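You operate a simulated robot arm through the tools that you are given. There is no shell and no other tool.

You run a simulated robot arm. Do the job below in one go: nothing can be reset, and whatever is moved stays where it is left.

JOB
Put things in order on the folding table. At the end: the yellow tub stands on top of the purple pack of berries; the cardboard tube stands on top of the pile of old newspapers; the white label (marked "PEAS") from the folding table stands where the blue padded panel stood; the grey cell from the folding table stands where the yellow tub stood; the blue padded panel stands on top of the green seed box (marked "SEEDS"); whatever was shut is shut again. Leave all else as you found it, and nothing knocked over.

It is judged by the outcome, as a careful person would: the job done as asked, and still so three seconds after it is handed in. It fails if anything else is knocked over, pushed out of place, dropped, spilled or broken.

ROBOT AND FRAMES
A 6-joint arm with a two-finger parallel gripper, fixed in place. Base frame: the origin is on the floor under the middle of its stand, x ahead of it, y to its left, z up; the work surface is at about z = 740. Units: mm, rad, N and s.
With the tool pointing down near the work surface it reaches from about 260 to 680 mm from the base axis. Its first joint turns from -1.152 to 1.152 rad. Payload 2.9 kg.
Tool frame: the origin (TCP) lies between the finger pads and is the grasp point; the fingertips stand 30 mm ahead of it; z points along the fingers, y is the line along which they close. The gripper opens to 110 mm. The fingers are 20 mm wide and 10 mm thick; the gripper's body (48 by 112 mm) begins 55 mm behind the TCP.
Orientation is that of the tool frame in the base frame, as a unit quaternion [x, y, z, w]. With the fingers straight down and closing along the base's y, the tool's x points along the base's -x, its y along +y and its z along -z.

CONTROLS
- The arm moves only by the tool nudge_tool. Its argument "moves" is one flat list of numbers, 6 for each row, row after row: the shift along the tool's x, y, z in units of 500 mm (1.0 is 500 mm), then the turn, a rotation vector about the tool's x, y, z in units of 180 degrees (1.0 is 180 degrees). In form: [dx, dy, dz, wx, wy, wz, dx, dy, dz, wx, wy, wz, ...]. A call has 1 to 20 rows; each row is the pose to reach, as a shift and turn from the pose commanded when the call began, along the tool's axes at that moment. "hand" is the closure in counts, from 0 (fully open) to 255 (shut), set as the call begins (left out, the last holds). A call with a number of a shift or a turn outside -1 to 1 is refused whole. Rows are played at 5 a second. More than 50 mm and 0.15 rad between two rows, or a gripper value outside its range, and nothing of the call is played. A pose out of reach is approached as far as the arm can. The call stops where the force on the tool passes 40 N (or 10 N more than at its start, if that is more) or the arm is blocked; 0.2 s more then pass. Each finger travels about 108 mm/s and halts on what it meets, pressing with about 25 N; the grip force reading is that of the motor and also rises with nothing between the fingers. The clock runs only during rows and for 0.2 s after the last one: add rows that repeat a pose to give the fingers time. It gives the time, the measured TCP pose, the force on the tool (base axes), the opening and the grip force at its end, in the units of the frame above (readings bear some noise), with the torque about the TCP (base axes, N m) and any sound that the robot's microphone picked up.
- Cameras (640 x 400 px; columns grow to the right, rows downward): "scene" is fixed at [67.5, 423.6, 1390.4]; the picture's right is [-0.84, -0.54, 0.00], its down [-0.28, 0.43, -0.86] and it looks along [0.47, -0.72, -0.51] (base axes); focal length 369 px, centre (320, 200). "wrist" rides on the gripper at [72, 17, -103] in the tool frame; the picture's right is [-0.23, 0.97, 0.00], its down [-0.76, -0.18, -0.62] and it looks along [-0.61, -0.14, 0.78] (tool axes); focal length 222 px, centre (320, 200). There is no depth. A picture from a camera that has moved, and an enlarged one, comes with that camera's place and axes in the base frame and with its lens.
- camera(camera): a new picture of that camera. The clock stands still meanwhile.
- close_up(camera, box): a new picture of the part [left, top, right, bottom] of that camera's present view, enlarged. The clock stands still meanwhile.
- close_job(): hands the job in; it is judged then, once.

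Nothing tells you positions but the pictures and the camera data. Unless the task says otherwise, let go and move clear before handing in.

The tools are called after "Call:" by a JSON object that holds its "method" and its "body". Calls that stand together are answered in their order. nudge_tool: Moves the arm, as the interface text tells. Its arguments: {"type":"object","properties":{"moves":{"type":"array","items":{"type":"number"}},"hand":{"type":"number"}},"required":["moves"]} The other tools are called the same way: camera (camera) takes a picture; close_up (camera, box) takes an enlarged picture of a part of a camera's view; close_job () hands the job in.

At the start:

```text
time_s: 0.0
eef_pos: [474.9, -12.4, 1125.3]
orientation: [0.0, 1.0, 0.0, 0.0]
ft_force: [0.6, 1.1, 0.0]
wrist_torque: [0.01, -0.01, 0.04]
width: 109.8
finger_force: 0.2
```

scene: 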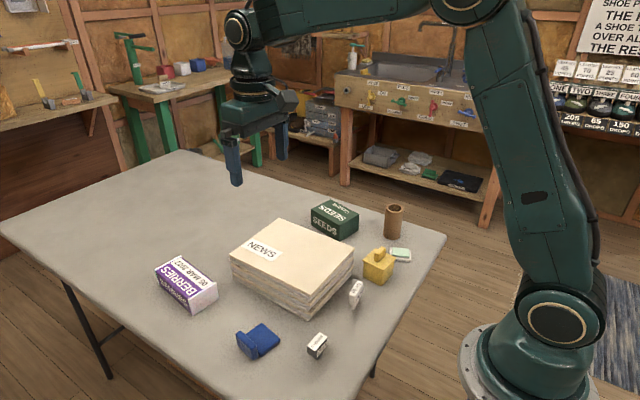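
wrist: 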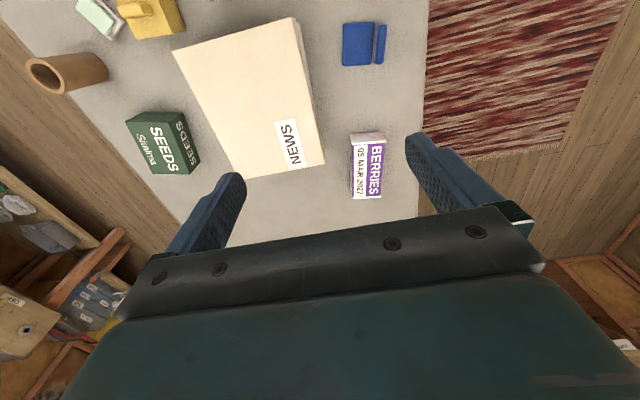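

I see a table with a berries pack, a newspaper pile, a seed box, a cardboard tube, a yellow tub, a blue panel and some small items. I'll take enlarged pictures before moving anything.

Call:
{"method": "close_up", "body": {"camera": "scene", "box": [300, 190, 460, 290]}}

Call:
{"method": "close_up", "body": {"camera": "scene", "box": [220, 270, 380, 370]}}

Call:
{"method": "close_up", "body": {"camera": "scene", "box": [140, 210, 300, 310]}}

Call:
{"method": "close_up", "body": {"camera": "wrist", "box": [0, 0, 320, 200]}}

Call:
{"method": "close_up", "body": {"camera": "wrist", "box": [240, 0, 480, 150]}}

```text
4.00 times, centred on (380, 240) of scene
camera zoom: at [67.5, 423.6, 1390.4], right [-0.84, -0.54, 0.0], down [-0.28, 0.43, -0.86], along [0.47, -0.72, -0.51], focal length 1477 px, centre (80, 40)
```

zoom: 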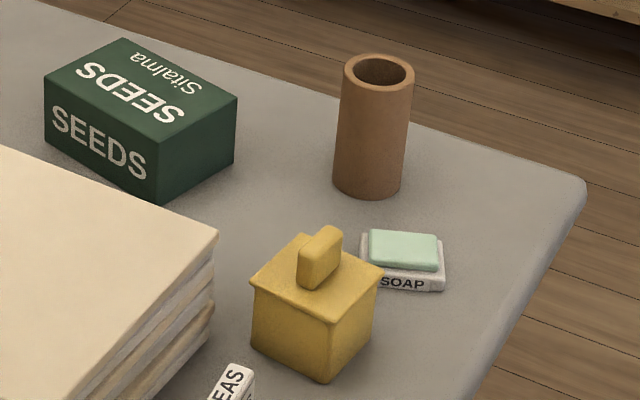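

```text
4.00 times, centred on (300, 320) of scene
camera zoom: at [67.5, 423.6, 1390.4], right [-0.84, -0.54, 0.0], down [-0.28, 0.43, -0.86], along [0.47, -0.72, -0.51], focal length 1477 px, centre (400, -280)
```

zoom: 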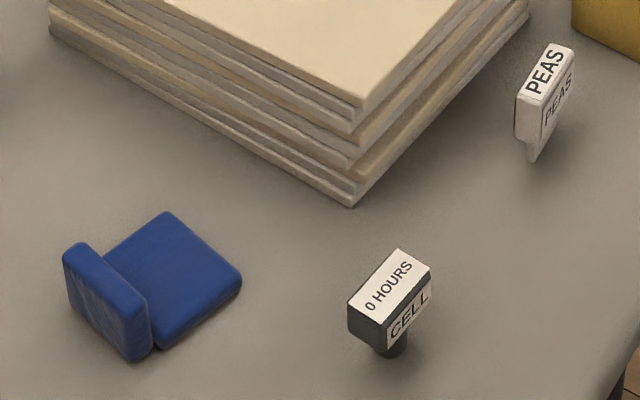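

```text
4.00 times, centred on (220, 260) of scene
camera zoom: at [67.5, 423.6, 1390.4], right [-0.84, -0.54, 0.0], down [-0.28, 0.43, -0.86], along [0.47, -0.72, -0.51], focal length 1477 px, centre (720, -40)
```

zoom: 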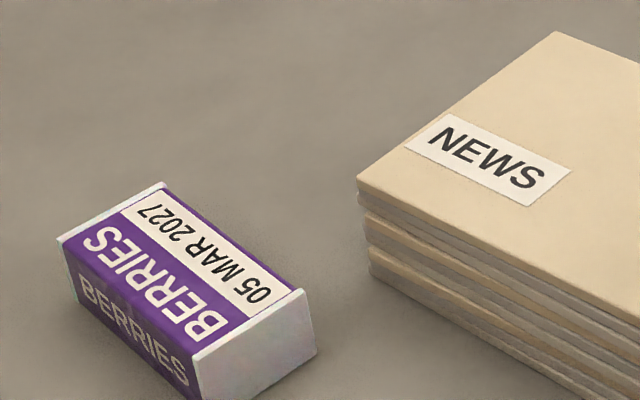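

```text
2.00 times, centred on (160, 100) of wrist
camera zoom: at [401.9, 4.9, 1229.1], right [0.23, 0.97, 0.0], down [0.76, -0.18, 0.62], along [0.61, -0.14, -0.78], focal length 444 px, centre (640, 400)
```

zoom: 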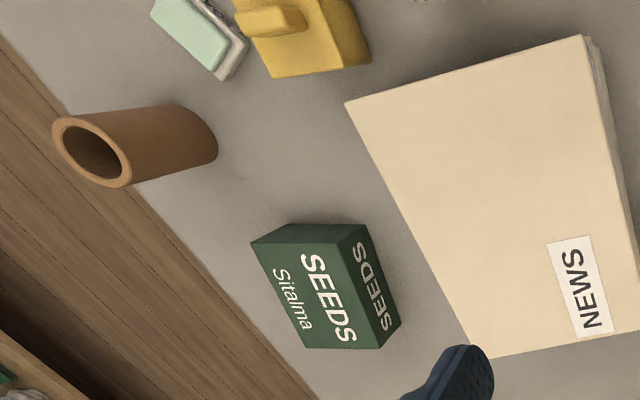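

```text
2.67 times, centred on (360, 75) of wrist
camera zoom: at [401.9, 4.9, 1229.1], right [0.23, 0.97, 0.0], down [0.76, -0.18, 0.62], along [0.61, -0.14, -0.78], focal length 592 px, centre (213, 533)
```

zoom: 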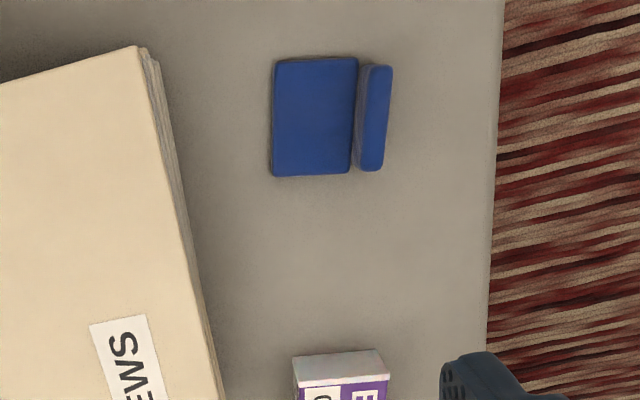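

I take the yellow tub to be at about (333, -262), the tube at (372, -435), the PEAS label near (330, -120), the cell near (331, 25) and the newspapers about 66 mm high. Next I move above the tub to look at it more closely with the wrist camera.

Call:
{"method": "nudge_tool", "body": {"moves": [0.0406, -0.0714, 0.0357, 0, 0, 0, 0.0811, -0.1429, 0.0714, 0, 0, 0, 0.1217, -0.2143, 0.1071, 0, 0, 0, 0.1623, -0.2857, 0.1429, 0, 0, 0, 0.2029, -0.3571, 0.1786, 0, 0, 0, 0.2434, -0.4286, 0.2143, 0, 0, 0, 0.284, -0.5, 0.25, 0, 0, 0, 0.284, -0.5, 0.25, 0, 0, 0], "hand": 0}}

Call:
{"method": "camera", "body": {"camera": "wrist"}}

Call:
{"method": "camera", "body": {"camera": "scene"}}

```text
time_s: 1.8
eef_pos: [330.2, -264.5, 1002.8]
orientation: [0.0, 1.0, 0.0, 0.0]
ft_force: [0.3, 0.7, 0.3]
wrist_torque: [-0.04, 0.0, -0.01]
width: 110.1
finger_force: 0.0
```

```text
taken
camera wrist: at [257.4, -247.2, 1106.6], right [0.23, 0.97, 0.0], down [0.76, -0.18, 0.62], along [0.61, -0.14, -0.78], focal length 222 px, centre (320, 200)
```

wrist: 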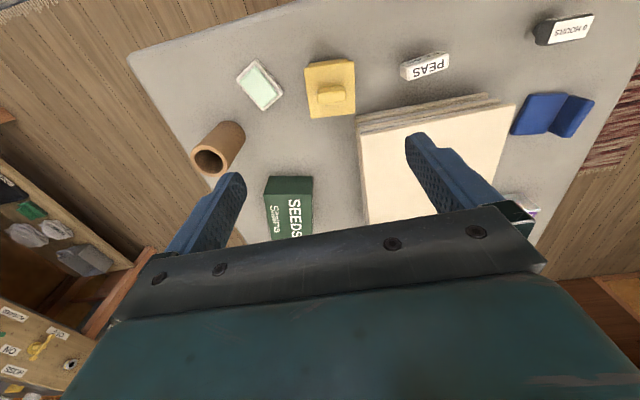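

```text
taken
```

scene: 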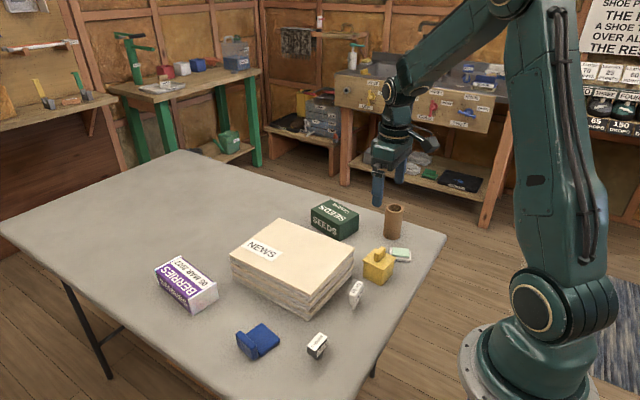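

The tub sits just below the gripper and is clearly visible. I'll enlarge this view to check its lid, orientation and surroundings.

Call:
{"method": "close_up", "body": {"camera": "wrist", "box": [180, 30, 400, 168]}}

Call:
{"method": "close_up", "body": {"camera": "wrist", "box": [380, 0, 640, 163]}}

Call:
{"method": "close_up", "body": {"camera": "scene", "box": [340, 200, 436, 260]}}

Call:
{"method": "close_up", "body": {"camera": "scene", "box": [340, 240, 404, 280]}}

Call:
{"method": "close_up", "body": {"camera": "scene", "box": [334, 270, 398, 310]}}

```text
2.90 times, centred on (290, 99) of wrist
camera zoom: at [257.4, -247.2, 1106.6], right [0.23, 0.97, 0.0], down [0.76, -0.18, 0.62], along [0.61, -0.14, -0.78], focal length 644 px, centre (407, 493)
```

zoom: 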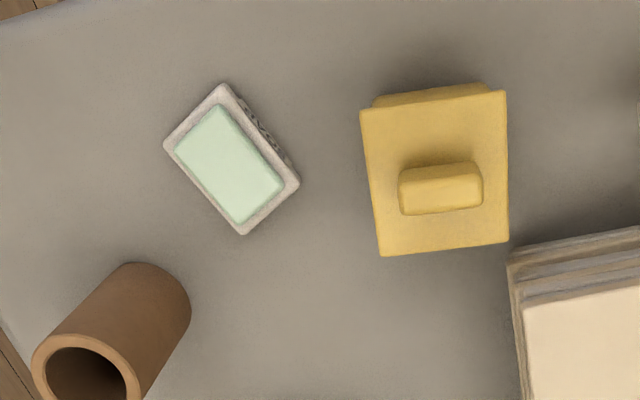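

```text
2.45 times, centred on (510, 82) of wrist
camera zoom: at [257.4, -247.2, 1106.6], right [0.23, 0.97, 0.0], down [0.76, -0.18, 0.62], along [0.61, -0.14, -0.78], focal length 545 px, centre (-146, 491)
```

zoom: 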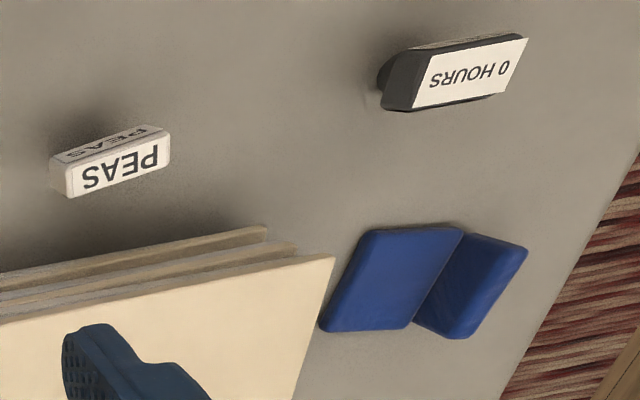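

```text
6.67 times, centred on (388, 230) of scene
camera zoom: at [67.5, 423.6, 1390.4], right [-0.84, -0.54, 0.0], down [-0.28, 0.43, -0.86], along [0.47, -0.72, -0.51], focal length 2461 px, centre (-133, 0)
```

zoom: 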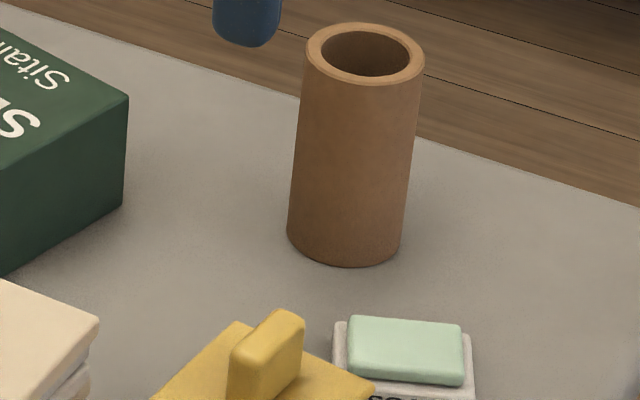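

```text
10.00 times, centred on (372, 260) of scene
camera zoom: at [67.5, 423.6, 1390.4], right [-0.84, -0.54, 0.0], down [-0.28, 0.43, -0.86], along [0.47, -0.72, -0.51], focal length 3692 px, centre (-200, -400)
```

zoom: 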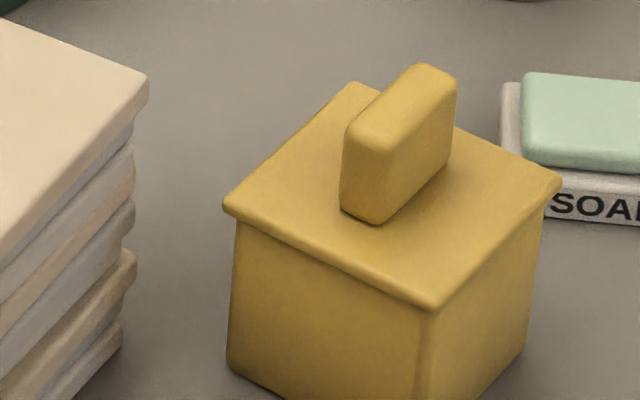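

```text
10.00 times, centred on (366, 290) of scene
camera zoom: at [67.5, 423.6, 1390.4], right [-0.84, -0.54, 0.0], down [-0.28, 0.43, -0.86], along [0.47, -0.72, -0.51], focal length 3692 px, centre (-140, -700)
```

zoom: 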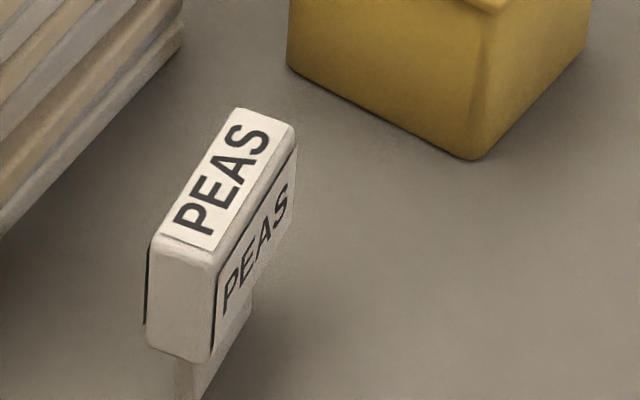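

The wrist view puts the tub's centre at about (329, -250), turned roughly -6.6°. Its lid is about 62 mm across and overhangs the body slightly, and the soap stands clear of it at y < -318. I'll narrow the fingers to about 82 mm, turn to match, come down to z≈880 and look again.

Call:
{"method": "nudge_tool", "body": {"moves": [0.0007, 0.01, 0.082, 0, 0, 0.0122, 0.0014, 0.02, 0.164, 0, 0, 0.0245, 0.002, 0.029, 0.246, 0, 0, 0.0367, 0.002, 0.029, 0.246, 0, 0, 0.0367, 0.002, 0.029, 0.246, 0, 0, 0.0367], "hand": 65}}

Call:
{"method": "camera", "body": {"camera": "wrist"}}

Call:
{"method": "close_up", "body": {"camera": "scene", "box": [320, 180, 448, 260]}}

```text
time_s: 3.0
eef_pos: [331.1, -250.1, 876.6]
orientation: [0.058, 0.998, 0.0, 0.001]
ft_force: [0.4, -0.3, 0.3]
wrist_torque: [-0.04, -0.03, 0.0]
width: 82.0
finger_force: 0.2
```

```text
taken
camera wrist: at [259.5, -223.4, 980.5], right [0.34, 0.94, 0.0], down [0.74, -0.26, 0.62], along [0.59, -0.21, -0.78], focal length 222 px, centre (320, 200)
```

wrist: 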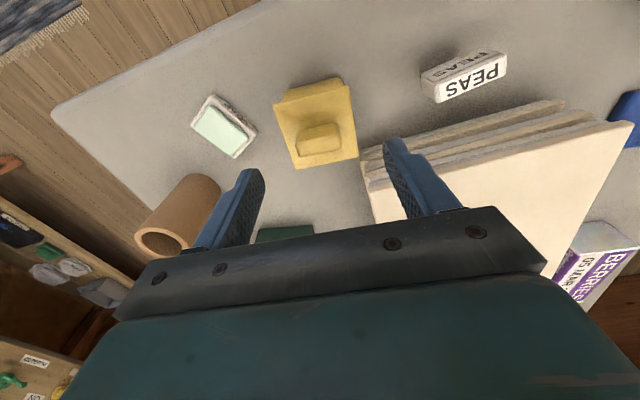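

```text
5.00 times, centred on (384, 220) of scene
camera zoom: at [67.5, 423.6, 1390.4], right [-0.84, -0.54, 0.0], down [-0.28, 0.43, -0.86], along [0.47, -0.72, -0.51], focal length 1846 px, centre (0, 100)
```

zoom: 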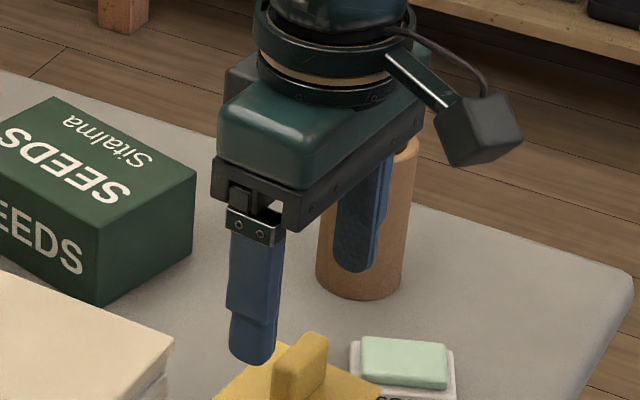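

The tub now appears centred under the fingers. I'll enlarge to check the alignment before going down.

Call:
{"method": "close_up", "body": {"camera": "wrist", "box": [230, 60, 422, 180]}}

```text
3.33 times, centred on (326, 120) of wrist
camera zoom: at [259.5, -223.4, 980.5], right [0.34, 0.94, 0.0], down [0.74, -0.26, 0.62], along [0.59, -0.21, -0.78], focal length 740 px, centre (300, 467)
```

zoom: 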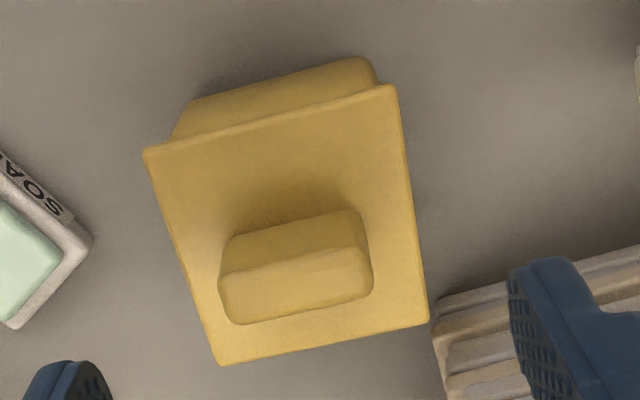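

The lid's corners put the tub within 1–2 mm of the gripper's axis, with the lid at z≈790. I descend to z≈786 with the fingers on either side of the tub.

Call:
{"method": "nudge_tool", "body": {"moves": [0, 0, 0.045, 0, 0, 0, 0, 0, 0.09, 0, 0, 0, 0, 0, 0.135, 0, 0, 0, 0, 0, 0.18, 0, 0, 0, 0, 0, 0.18, 0, 0, 0]}}

Call:
{"method": "camera", "body": {"camera": "wrist"}}

Call:
{"method": "close_up", "body": {"camera": "scene", "box": [320, 210, 448, 290]}}

```text
time_s: 4.2
eef_pos: [333.9, -248.1, 787.5]
orientation: [0.058, 0.998, 0.0, 0.0]
ft_force: [0.7, 0.0, -0.1]
wrist_torque: [0.01, -0.01, -0.01]
width: 81.8
finger_force: 0.0
```

```text
taken
camera wrist: at [261.6, -221.7, 891.3], right [0.34, 0.94, 0.0], down [0.74, -0.26, 0.62], along [0.59, -0.21, -0.78], focal length 222 px, centre (320, 200)
```

wrist: 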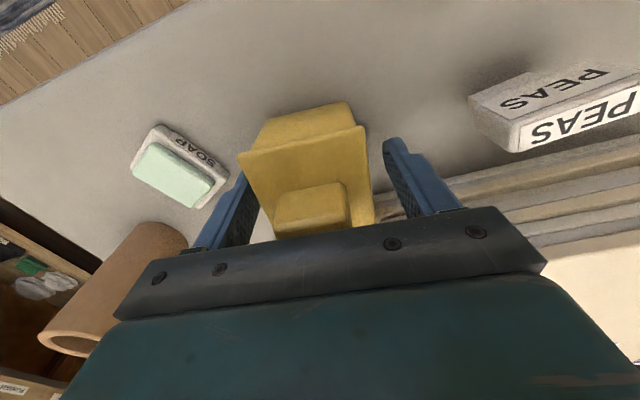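

```text
5.00 times, centred on (384, 250) of scene
camera zoom: at [67.5, 423.6, 1390.4], right [-0.84, -0.54, 0.0], down [-0.28, 0.43, -0.86], along [0.47, -0.72, -0.51], focal length 1846 px, centre (0, -50)
```

zoom: 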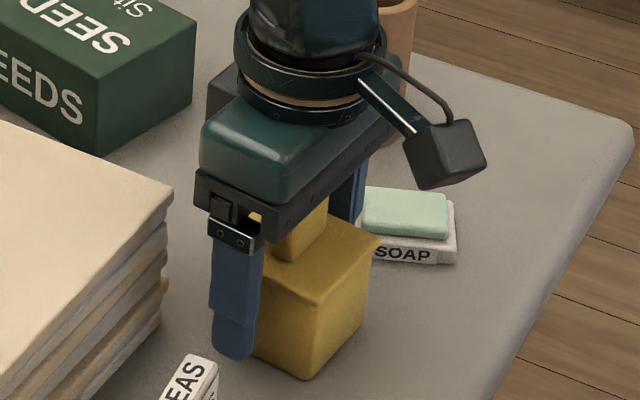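

The fingers are down on both sides of the tub. I'll enlarge to check both gaps before closing.

Call:
{"method": "close_up", "body": {"camera": "wrist", "box": [216, 90, 440, 230]}}

```text
2.86 times, centred on (328, 160) of wrist
camera zoom: at [261.6, -221.7, 891.3], right [0.34, 0.94, 0.0], down [0.74, -0.26, 0.62], along [0.59, -0.21, -0.78], focal length 635 px, centre (297, 314)
```

zoom: 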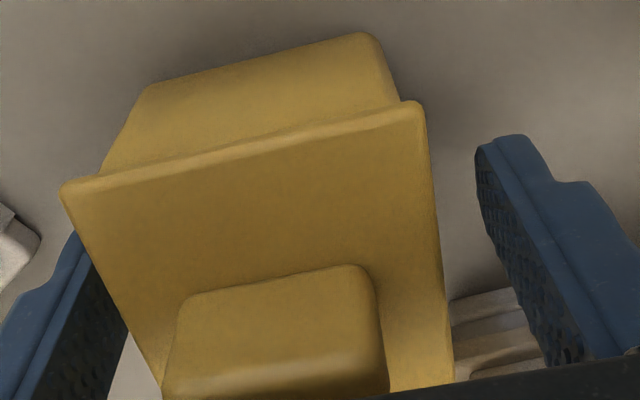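

The tub lies about 4.5 mm to the -y side of the gripper's centre. I shift by that and then close on it.

Call:
{"method": "nudge_tool", "body": {"moves": [0, -0.009, 0.002, 0, 0, 0, 0, -0.009, 0.002, 0, 0, 0]}}

Call:
{"method": "nudge_tool", "body": {"moves": [0, 0, 0, 0, 0, 0, 0, 0, 0, 0, 0, 0, 0, 0, 0, 0, 0, 0], "hand": 255}}

Call:
{"method": "close_up", "body": {"camera": "wrist", "box": [216, 90, 440, 230]}}

Call:
{"method": "close_up", "body": {"camera": "scene", "box": [320, 210, 448, 290]}}

```text
time_s: 4.8
eef_pos: [332.5, -252.6, 785.7]
orientation: [0.058, 0.998, 0.0, 0.0]
ft_force: [0.5, 0.0, 1.0]
wrist_torque: [0.0, 0.01, -0.03]
width: 82.1
finger_force: 0.0
```

```text
time_s: 5.6
eef_pos: [332.8, -251.4, 787.4]
orientation: [0.058, 0.998, 0.0, 0.0]
ft_force: [0.4, 0.5, -0.1]
wrist_torque: [0.0, 0.0, 0.0]
width: 60.5
finger_force: 24.6
```

```text
2.86 times, centred on (328, 160) of wrist
camera zoom: at [261.2, -226.1, 890.3], right [0.34, 0.94, 0.0], down [0.74, -0.26, 0.62], along [0.59, -0.21, -0.78], focal length 635 px, centre (297, 314)
```

zoom: 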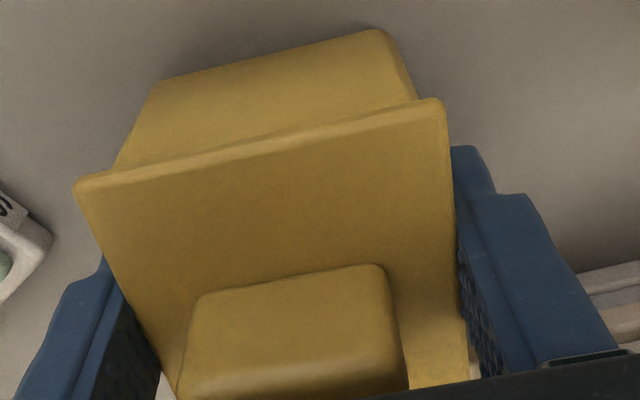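

```text
5.00 times, centred on (384, 250) of scene
camera zoom: at [67.5, 423.6, 1390.4], right [-0.84, -0.54, 0.0], down [-0.28, 0.43, -0.86], along [0.47, -0.72, -0.51], focal length 1846 px, centre (0, -50)
```

zoom: 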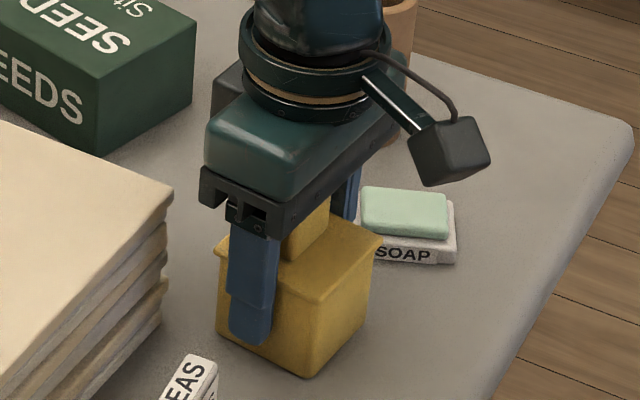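

Grip made at 60.5 mm wide. I lift 15 mm to check that the body comes up together with the lid.

Call:
{"method": "nudge_tool", "body": {"moves": [0, 0, -0.01, 0, 0, 0, 0, 0, -0.02, 0, 0, 0, 0, 0, -0.03, 0, 0, 0, 0, 0, -0.03, 0, 0, 0]}}

Call:
{"method": "close_up", "body": {"camera": "scene", "box": [320, 210, 448, 290]}}

Call:
{"method": "close_up", "body": {"camera": "wrist", "box": [216, 90, 440, 230]}}

```text
time_s: 6.6
eef_pos: [333.9, -252.3, 801.9]
orientation: [0.058, 0.998, 0.0, -0.001]
ft_force: [-0.5, -0.6, 0.3]
wrist_torque: [0.0, -0.02, -0.01]
width: 60.3
finger_force: 24.8
```

```text
5.00 times, centred on (384, 250) of scene
camera zoom: at [67.5, 423.6, 1390.4], right [-0.84, -0.54, 0.0], down [-0.28, 0.43, -0.86], along [0.47, -0.72, -0.51], focal length 1846 px, centre (0, -50)
```

zoom: 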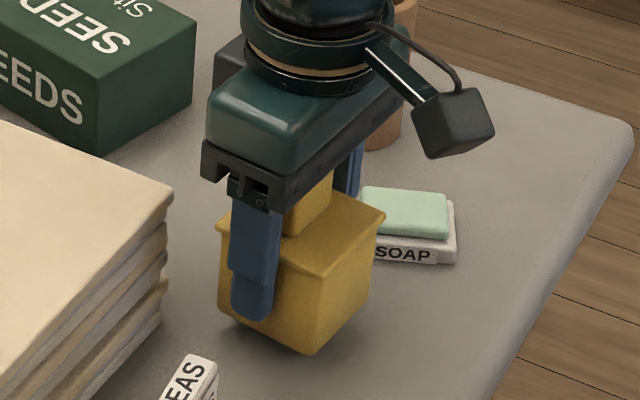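

```text
2.86 times, centred on (328, 160) of wrist
camera zoom: at [261.6, -226.6, 905.0], right [0.34, 0.94, 0.0], down [0.74, -0.26, 0.62], along [0.59, -0.21, -0.78], focal length 635 px, centre (297, 314)
```

zoom: 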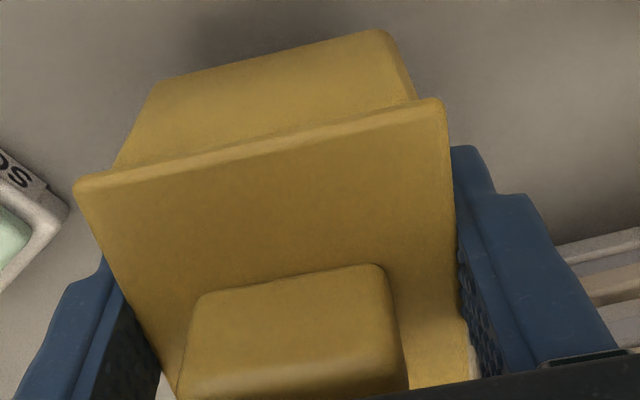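

The whole tub came up, lid and body together. I lift it well clear and carry it to a waypoint where the wrist camera can see the berries pack.

Call:
{"method": "nudge_tool", "body": {"moves": [0, 0, -0.06, 0, 0, 0, 0, 0, -0.12, 0, 0, 0, 0, 0, -0.18, 0, 0, 0, -0.0523, 0.0592, -0.2232, 0, 0, 0, -0.1046, 0.1185, -0.2664, 0, 0, 0, -0.1569, 0.1777, -0.3096, 0, 0, 0, -0.2092, 0.237, -0.3528, 0, 0, 0, -0.2615, 0.2962, -0.396, 0, 0, 0, -0.2615, 0.2962, -0.396, 0, 0, 0]}}

Call:
{"method": "camera", "body": {"camera": "wrist"}}

Call:
{"method": "camera", "body": {"camera": "scene"}}

Call:
{"method": "close_up", "body": {"camera": "scene", "box": [140, 240, 236, 300]}}

```text
time_s: 8.6
eef_pos: [478.3, -119.2, 998.0]
orientation: [0.058, 0.998, 0.0, 0.0]
ft_force: [-0.1, 0.7, 0.4]
wrist_torque: [-0.01, 0.0, 0.02]
width: 60.4
finger_force: 24.8
```

```text
taken
camera wrist: at [407.9, -93.7, 1102.0], right [0.34, 0.94, 0.0], down [0.74, -0.26, 0.62], along [0.59, -0.21, -0.78], focal length 222 px, centre (320, 200)
```

wrist: 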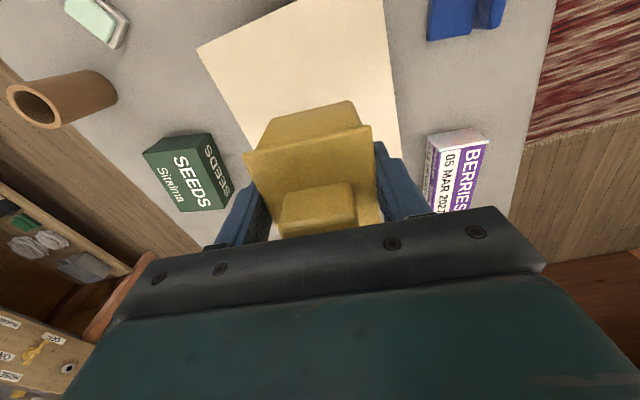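

```text
taken
```

scene: 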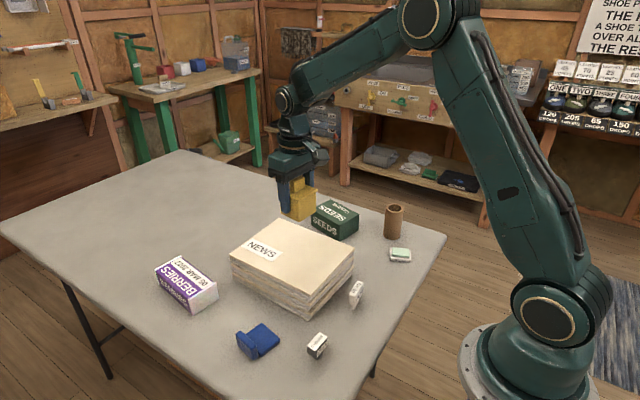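

```text
6.67 times, centred on (188, 270) of scene
camera zoom: at [67.5, 423.6, 1390.4], right [-0.84, -0.54, 0.0], down [-0.28, 0.43, -0.86], along [0.47, -0.72, -0.51], focal length 2461 px, centre (1200, -267)
```

zoom: 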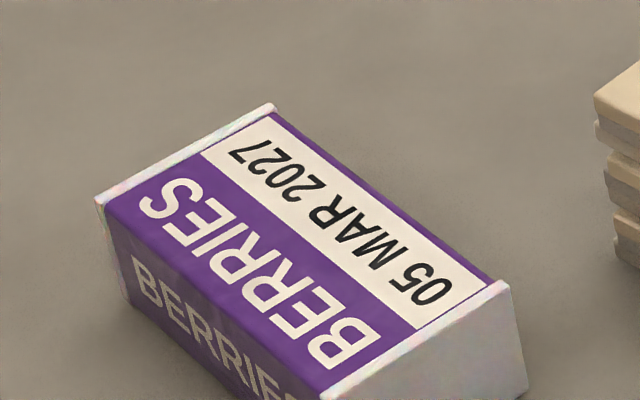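

Call:
{"method": "close_up", "body": {"camera": "wrist", "box": [400, 110, 528, 220]}}

Call:
{"method": "close_up", "body": {"camera": "wrist", "box": [60, 100, 252, 220]}}

Call:
{"method": "close_up", "body": {"camera": "wrist", "box": [180, 0, 420, 150]}}

```text
3.64 times, centred on (464, 165) of wrist
camera zoom: at [407.9, -93.7, 1102.0], right [0.34, 0.94, 0.0], down [0.74, -0.26, 0.62], along [0.59, -0.21, -0.78], focal length 808 px, centre (-204, 327)
```

zoom: 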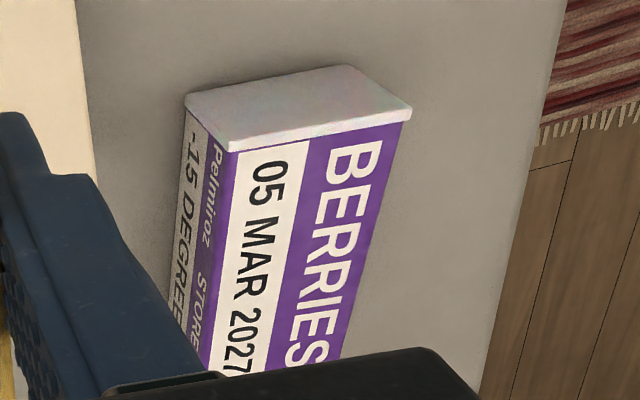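

```text
3.33 times, centred on (156, 160) of wrist
camera zoom: at [407.9, -93.7, 1102.0], right [0.34, 0.94, 0.0], down [0.74, -0.26, 0.62], along [0.59, -0.21, -0.78], focal length 740 px, centre (867, 333)
```

zoom: 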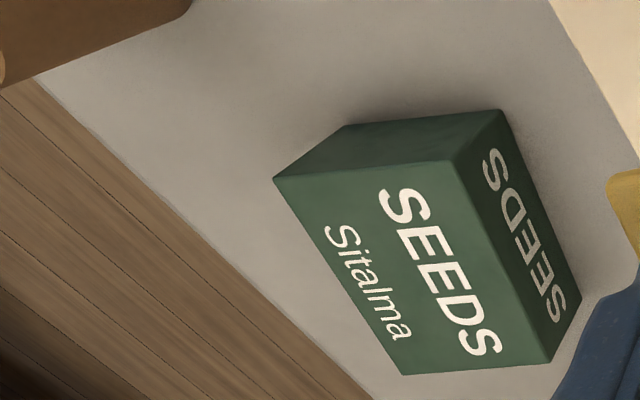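

```text
2.67 times, centred on (300, 75) of wrist
camera zoom: at [407.9, -93.7, 1102.0], right [0.34, 0.94, 0.0], down [0.74, -0.26, 0.62], along [0.59, -0.21, -0.78], focal length 592 px, centre (373, 533)
```

zoom: 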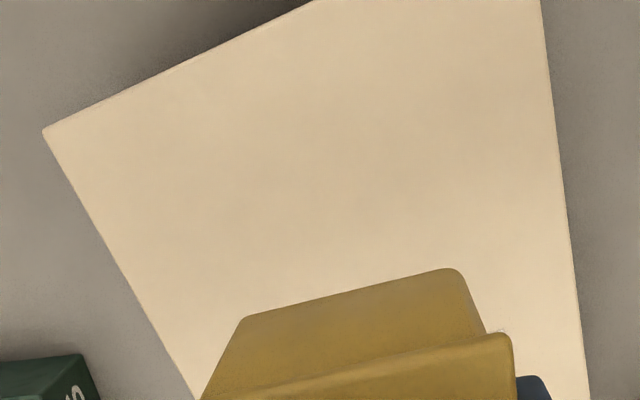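

The berries pack spans roughly (612, 26) to (766, 76) with its top at z≈791, and the held tub is centred on the TCP with its bottom 46 mm below. I carry it over the pack to (664, 54), about 60 mm above touching height.

Call:
{"method": "nudge_tool", "body": {"moves": [-0.055, 0.0645, 0.03, 0, 0, 0, -0.1099, 0.1291, 0.06, 0, 0, 0, -0.1649, 0.1936, 0.09, 0, 0, 0, -0.2199, 0.2581, 0.12, 0, 0, 0, -0.2748, 0.3227, 0.15, 0, 0, 0, -0.3298, 0.3872, 0.18, 0, 0, 0, -0.3298, 0.3872, 0.18, 0, 0, 0, -0.3298, 0.3872, 0.18, 0, 0, 0]}}

Call:
{"method": "camera", "body": {"camera": "scene"}}

Call:
{"method": "camera", "body": {"camera": "wrist"}}

```text
time_s: 10.4
eef_pos: [664.2, 52.8, 907.1]
orientation: [0.058, 0.998, 0.0, 0.0]
ft_force: [0.3, 0.3, -1.0]
wrist_torque: [-0.02, -0.06, -0.01]
width: 60.3
finger_force: 24.8
```

```text
taken
```

scene: 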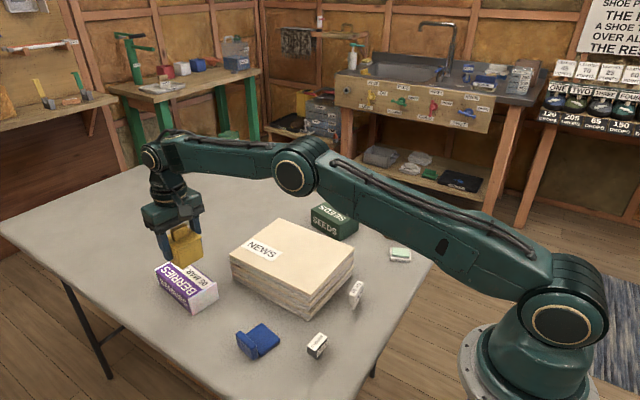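

```text
taken
camera wrist: at [593.0, 78.4, 1010.9], right [0.34, 0.94, 0.0], down [0.74, -0.26, 0.62], along [0.59, -0.21, -0.78], focal length 222 px, centre (320, 200)
```

wrist: 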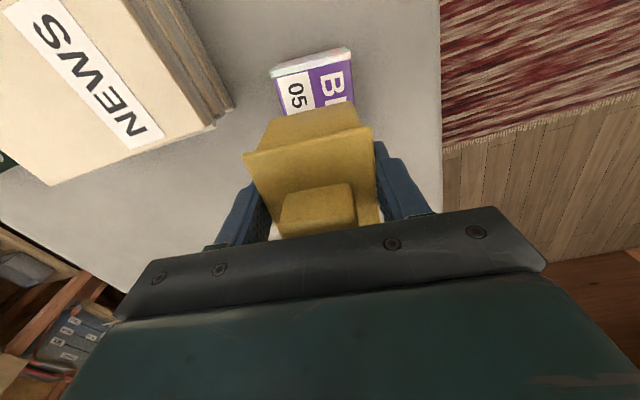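

The tub hangs over the pack's near half, aligned within a few mm. I lower to just above contact and check.

Call:
{"method": "nudge_tool", "body": {"moves": [0, 0.002, 0.03, 0, 0, 0, 0, 0.004, 0.06, 0, 0, 0, 0, 0.005, 0.09, 0, 0, 0, 0, 0.005, 0.12, 0, 0, 0, 0, 0.005, 0.12, 0, 0, 0]}}

Call:
{"method": "close_up", "body": {"camera": "scene", "box": [130, 210, 258, 310]}}

Call:
{"method": "close_up", "body": {"camera": "wrist", "box": [220, 20, 440, 230]}}

```text
time_s: 11.6
eef_pos: [665.7, 54.7, 848.3]
orientation: [0.058, 0.998, 0.0, 0.001]
ft_force: [-0.2, -0.2, 0.0]
wrist_torque: [0.01, 0.01, -0.02]
width: 60.4
finger_force: 24.9
```

```text
4.00 times, centred on (194, 260) of scene
camera zoom: at [67.5, 423.6, 1390.4], right [-0.84, -0.54, 0.0], down [-0.28, 0.43, -0.86], along [0.47, -0.72, -0.51], focal length 1477 px, centre (824, -40)
```

zoom: 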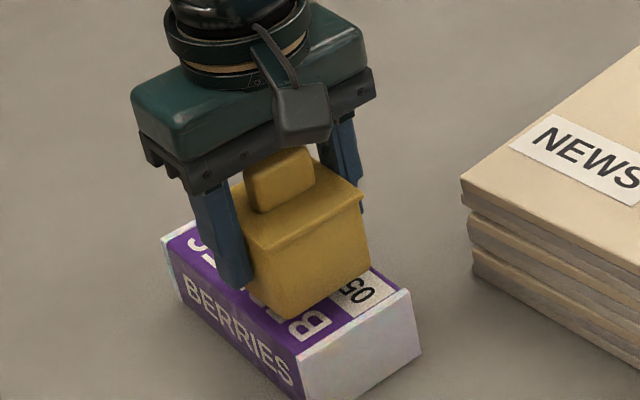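

```text
1.90 times, centred on (330, 125) of wrist
camera zoom: at [593.4, 80.9, 952.6], right [0.34, 0.94, 0.0], down [0.74, -0.26, 0.62], along [0.59, -0.21, -0.78], focal length 423 px, centre (301, 343)
```

zoom: 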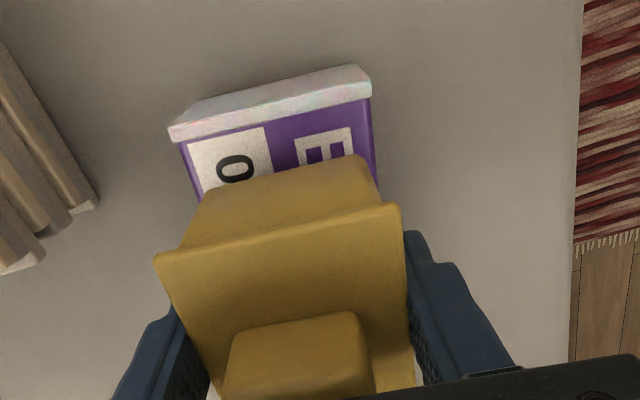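

It's about 10 mm above the pack and well aligned. I lower in small steps, watching the force.

Call:
{"method": "nudge_tool", "body": {"moves": [0, 0, 0.004, 0, 0, 0, 0, 0, 0.008, 0, 0, 0, 0, 0, 0.012, 0, 0, 0, 0, 0, 0.016, 0, 0, 0]}}

```text
time_s: 12.6
eef_pos: [665.5, 54.4, 841.2]
orientation: [0.059, 0.998, -0.001, 0.0]
ft_force: [-0.5, 0.1, -0.7]
wrist_torque: [0.03, -0.01, 0.0]
width: 60.5
finger_force: 25.4
```

Call:
{"method": "nudge_tool", "body": {"moves": [0, 0, 0.002, 0, 0, 0, 0, 0, 0.004, 0, 0, 0, 0, 0, 0.006, 0, 0, 0]}}

Call:
{"method": "close_up", "body": {"camera": "scene", "box": [160, 230, 240, 280]}}

```text
time_s: 13.4
eef_pos: [664.3, 54.5, 838.7]
orientation: [0.057, 0.998, -0.001, 0.0]
ft_force: [0.7, 1.0, 0.0]
wrist_torque: [0.01, -0.01, 0.02]
width: 60.6
finger_force: 25.1
```

```text
8.00 times, centred on (200, 255) of scene
camera zoom: at [67.5, 423.6, 1390.4], right [-0.84, -0.54, 0.0], down [-0.28, 0.43, -0.86], along [0.47, -0.72, -0.51], focal length 2954 px, centre (1280, -240)
```

zoom: 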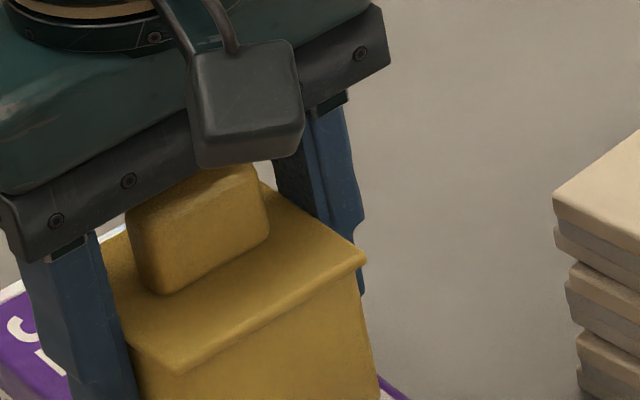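

No contact force yet at z≈838.7. I keep going 1 mm at a time.

Call:
{"method": "nudge_tool", "body": {"moves": [0, 0, 0.002, 0, 0, 0, 0, 0, 0.004, 0, 0, 0, 0, 0, 0.004, 0, 0, 0]}}

Call:
{"method": "close_up", "body": {"camera": "scene", "box": [160, 250, 240, 300]}}

```text
time_s: 14.2
eef_pos: [664.8, 54.3, 837.3]
orientation: [0.056, 0.998, 0.001, 0.0]
ft_force: [0.0, -0.4, -0.3]
wrist_torque: [0.01, -0.02, -0.02]
width: 60.6
finger_force: 25.0
```

```text
8.00 times, centred on (200, 275) of scene
camera zoom: at [67.5, 423.6, 1390.4], right [-0.84, -0.54, 0.0], down [-0.28, 0.43, -0.86], along [0.47, -0.72, -0.51], focal length 2954 px, centre (1280, -400)
```

zoom: 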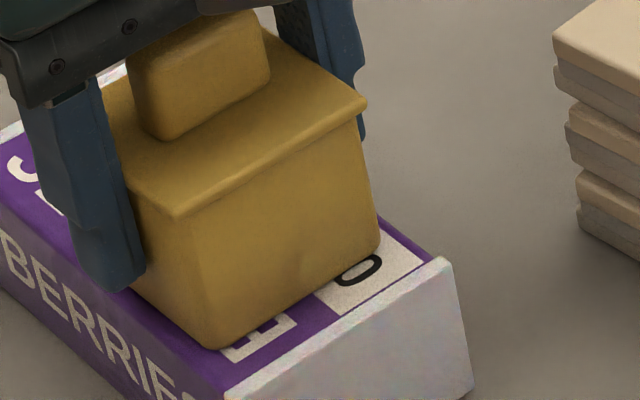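

Call:
{"method": "nudge_tool", "body": {"moves": [0, 0, 0.002, 0, 0, 0, 0, 0, 0.004, 0, 0, 0, 0, 0, 0.004, 0, 0, 0]}}

Call:
{"method": "close_up", "body": {"camera": "scene", "box": [160, 250, 240, 300]}}

```text
time_s: 15.0
eef_pos: [666.4, 55.3, 837.0]
orientation: [0.057, 0.998, 0.0, 0.002]
ft_force: [-3.8, -0.3, 12.0]
wrist_torque: [-0.06, 0.08, 0.03]
width: 60.3
finger_force: 24.8
```

```text
8.00 times, centred on (200, 275) of scene
camera zoom: at [67.2, 423.6, 1390.4], right [-0.84, -0.54, 0.0], down [-0.28, 0.43, -0.86], along [0.47, -0.72, -0.51], focal length 2954 px, centre (1280, -400)
```

zoom: 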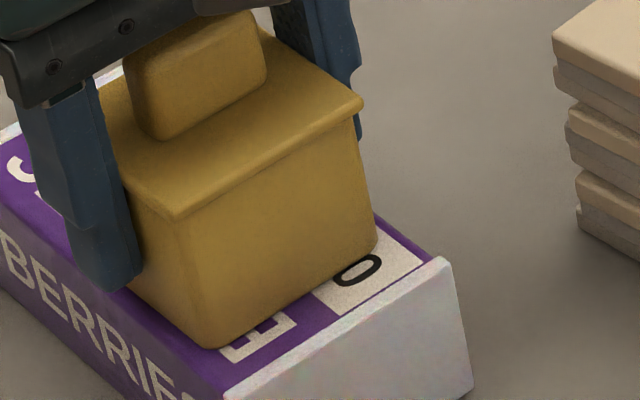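

Contact at about 12 N, so the tub is seated on the pack. I ease off by 1 mm and open the fingers.

Call:
{"method": "nudge_tool", "body": {"moves": [0, 0, -0.002, 0, 0, 0, 0, 0, -0.002, 0, 0, 0]}}

Call:
{"method": "nudge_tool", "body": {"moves": [0, 0, 0, 0, 0, 0, 0, 0, 0, 0, 0, 0], "hand": 60}}

Call:
{"method": "close_up", "body": {"camera": "scene", "box": [160, 230, 256, 300]}}

Call:
{"method": "close_up", "body": {"camera": "wrist", "box": [220, 20, 440, 230]}}

```text
time_s: 15.6
eef_pos: [665.5, 55.3, 836.7]
orientation: [0.058, 0.998, 0.0, 0.001]
ft_force: [2.8, -0.4, 8.5]
wrist_torque: [-0.04, 0.01, -0.05]
width: 60.6
finger_force: 24.9
```

```text
time_s: 16.2
eef_pos: [665.3, 55.6, 835.0]
orientation: [0.058, 0.998, 0.0, -0.001]
ft_force: [0.3, -0.2, -0.7]
wrist_torque: [0.0, 0.01, -0.01]
width: 84.0
finger_force: 0.0
```

```text
5.71 times, centred on (208, 265) of scene
camera zoom: at [67.5, 423.6, 1390.4], right [-0.84, -0.54, 0.0], down [-0.28, 0.43, -0.86], along [0.47, -0.72, -0.51], focal length 2110 px, centre (960, -171)
```

zoom: 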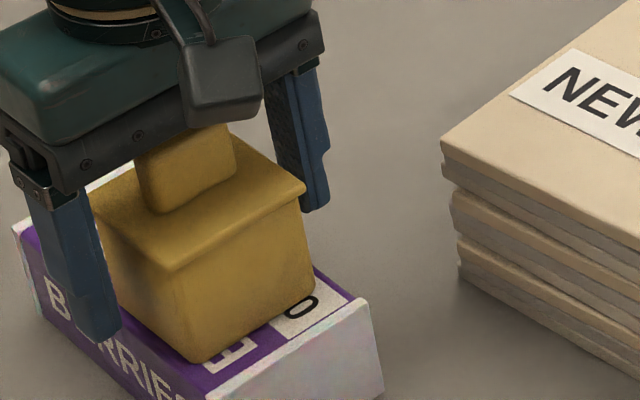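

```text
1.90 times, centred on (330, 125) of wrist
camera zoom: at [594.1, 81.0, 939.2], right [0.34, 0.94, 0.0], down [0.74, -0.26, 0.62], along [0.59, -0.21, -0.78], focal length 423 px, centre (301, 343)
```

zoom: 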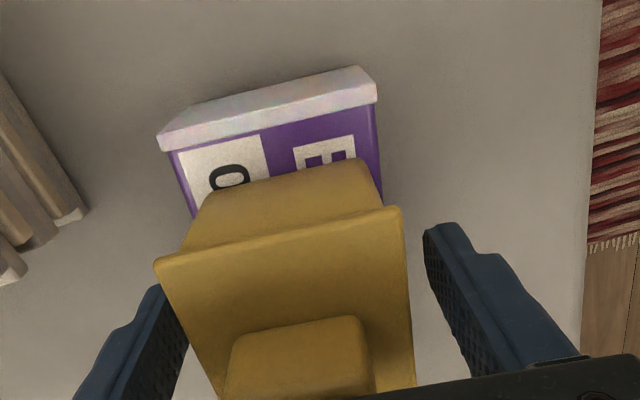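

The tub stands on the pack, free of the fingers. I lift straight up and look at the result.

Call:
{"method": "nudge_tool", "body": {"moves": [0, 0, -0.03, 0, 0, 0, 0, 0, -0.08, 0, 0, 0, 0, 0, -0.16, 0, 0, 0, 0, 0, -0.25, 0, 0, 0, 0, 0, -0.25, 0, 0, 0]}}

Call:
{"method": "close_up", "body": {"camera": "scene", "box": [130, 190, 290, 310]}}

Call:
{"method": "camera", "body": {"camera": "wrist"}}

```text
time_s: 17.4
eef_pos: [665.7, 56.3, 961.3]
orientation: [0.058, 0.998, 0.0, 0.0]
ft_force: [-0.3, 0.3, -0.4]
wrist_torque: [0.01, 0.01, 0.01]
width: 84.0
finger_force: 0.0
```

```text
3.33 times, centred on (210, 250) of scene
camera zoom: at [67.5, 423.6, 1390.4], right [-0.84, -0.54, 0.0], down [-0.28, 0.43, -0.86], along [0.47, -0.72, -0.51], focal length 1231 px, centre (687, 33)
```

zoom: 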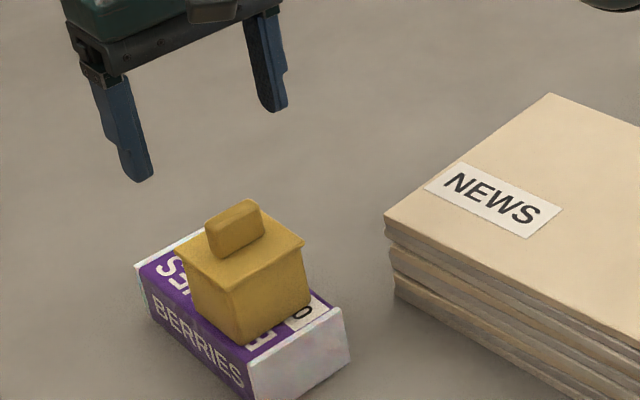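

```text
taken
camera wrist: at [594.1, 82.5, 1064.1], right [0.34, 0.94, 0.0], down [0.74, -0.26, 0.62], along [0.59, -0.21, -0.78], focal length 222 px, centre (320, 200)
```

wrist: 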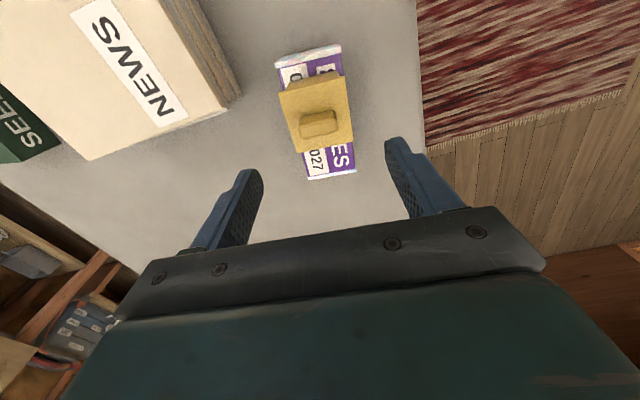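

The tub stands squarely on the berries pack. Next I move above the small grey cell at about (330, 28) to look at it.

Call:
{"method": "nudge_tool", "body": {"moves": [0.0814, -0.0161, 0.0053, 0, 0, 0, 0.1627, -0.0322, 0.0105, 0, 0, 0, 0.2441, -0.0483, 0.0158, 0, 0, 0, 0.3255, -0.0644, 0.021, 0, 0, 0, 0.4068, -0.0805, 0.0263, 0, 0, 0, 0.4882, -0.0966, 0.0315, 0, 0, 0, 0.5695, -0.1127, 0.0368, 0, 0, 0, 0.6509, -0.1288, 0.042, 0, 0, 0, 0.6509, -0.1288, 0.042, 0, 0, 0]}}

Call:
{"method": "camera", "body": {"camera": "wrist"}}

Call:
{"method": "close_up", "body": {"camera": "scene", "box": [285, 320, 349, 370]}}

```text
time_s: 19.4
eef_pos: [334.2, 28.5, 940.8]
orientation: [0.058, 0.998, 0.0, 0.0]
ft_force: [0.0, 0.3, -0.2]
wrist_torque: [-0.01, 0.01, 0.01]
width: 84.3
finger_force: 0.1
```

```text
taken
camera wrist: at [263.6, 54.1, 1042.8], right [0.34, 0.94, 0.0], down [0.74, -0.26, 0.62], along [0.59, -0.21, -0.78], focal length 222 px, centre (320, 200)
```

wrist: 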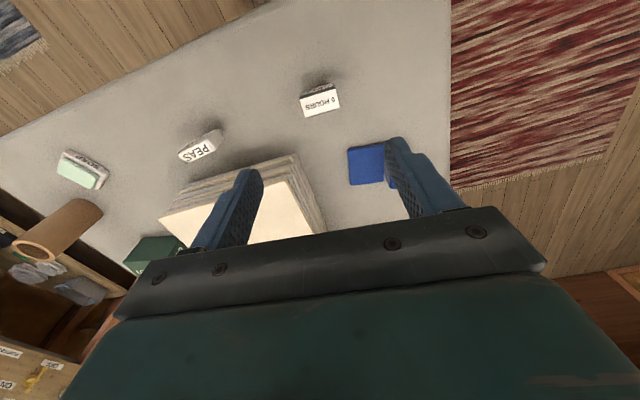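

```text
8.00 times, centred on (317, 345) of scene
camera zoom: at [67.5, 423.6, 1390.4], right [-0.84, -0.54, 0.0], down [-0.28, 0.43, -0.86], along [0.47, -0.72, -0.51], focal length 2954 px, centre (344, -960)
```

zoom: 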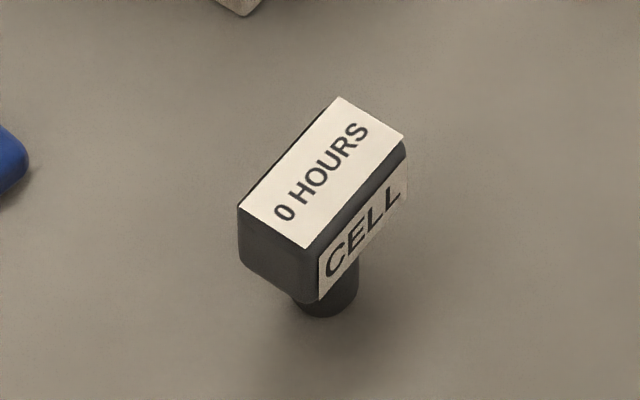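

Call:
{"method": "close_up", "body": {"camera": "wrist", "box": [272, 60, 368, 130]}}

Call:
{"method": "close_up", "body": {"camera": "wrist", "box": [160, 110, 256, 180]}}

```text
5.71 times, centred on (320, 95) of wrist
camera zoom: at [263.6, 54.1, 1042.8], right [0.34, 0.94, 0.0], down [0.74, -0.26, 0.62], along [0.59, -0.21, -0.78], focal length 1269 px, centre (320, 800)
```

zoom: 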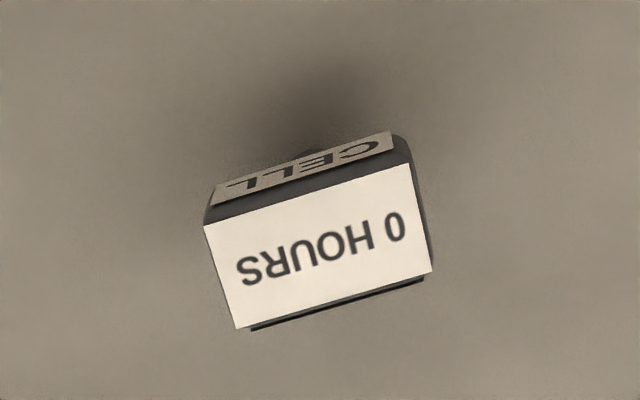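

```text
5.71 times, centred on (208, 145) of wrist
camera zoom: at [263.6, 54.1, 1042.8], right [0.34, 0.94, 0.0], down [0.74, -0.26, 0.62], along [0.59, -0.21, -0.78], focal length 1269 px, centre (960, 514)
```

zoom: 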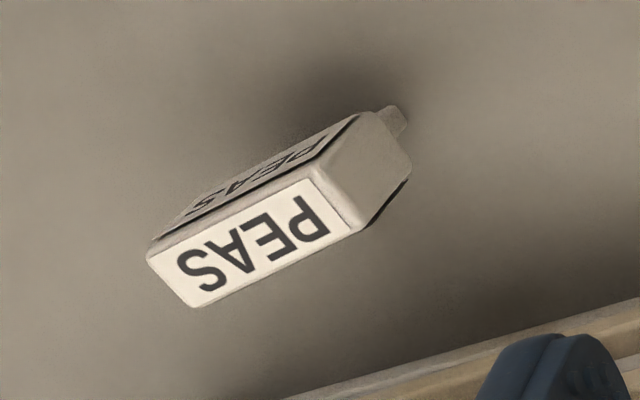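

The cell's head measures about 39 × 20 mm with its top at z≈789. It is centred at (327.5, 30.7), turned about -4°, and sits on a narrow stem, so I'll approach carefully. I centre over it, narrow the fingers to about 56 mm and descend to just above the head.

Call:
{"method": "nudge_tool", "body": {"moves": [0.004, 0.0007, 0.054, 0, 0, -0.005, 0.008, 0.0015, 0.108, 0, 0, -0.01, 0.0118, 0.0022, 0.162, 0, 0, -0.0142, 0.0118, 0.0022, 0.206, 0, 0, -0.0142, 0.0118, 0.0022, 0.206, 0, 0, -0.0142, 0.0118, 0.0022, 0.206, 0, 0, -0.0142], "hand": 125}}

Call:
{"method": "camera", "body": {"camera": "wrist"}}

Call:
{"method": "close_up", "body": {"camera": "wrist", "box": [224, 60, 416, 200]}}

```text
time_s: 20.8
eef_pos: [329.3, 30.9, 835.5]
orientation: [0.036, 0.999, -0.001, 0.0]
ft_force: [1.1, -0.6, 1.0]
wrist_torque: [-0.02, -0.01, -0.01]
width: 56.3
finger_force: 0.0
```

```text
taken
camera wrist: at [257.6, 52.7, 940.2], right [0.3, 0.96, 0.0], down [0.75, -0.23, 0.62], along [0.6, -0.18, -0.78], focal length 222 px, centre (320, 200)
```

wrist: 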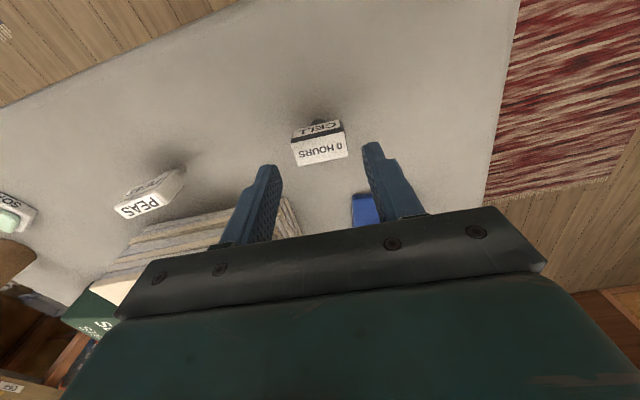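

```text
2.86 times, centred on (320, 130) of wrist
camera zoom: at [257.6, 52.7, 940.2], right [0.3, 0.96, 0.0], down [0.75, -0.23, 0.62], along [0.6, -0.18, -0.78], focal length 635 px, centre (320, 400)
```

zoom: 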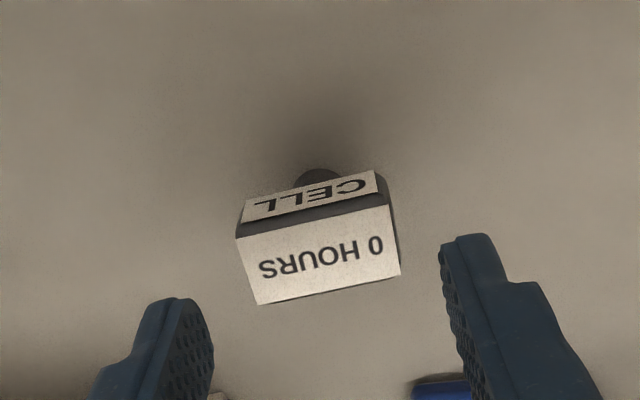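

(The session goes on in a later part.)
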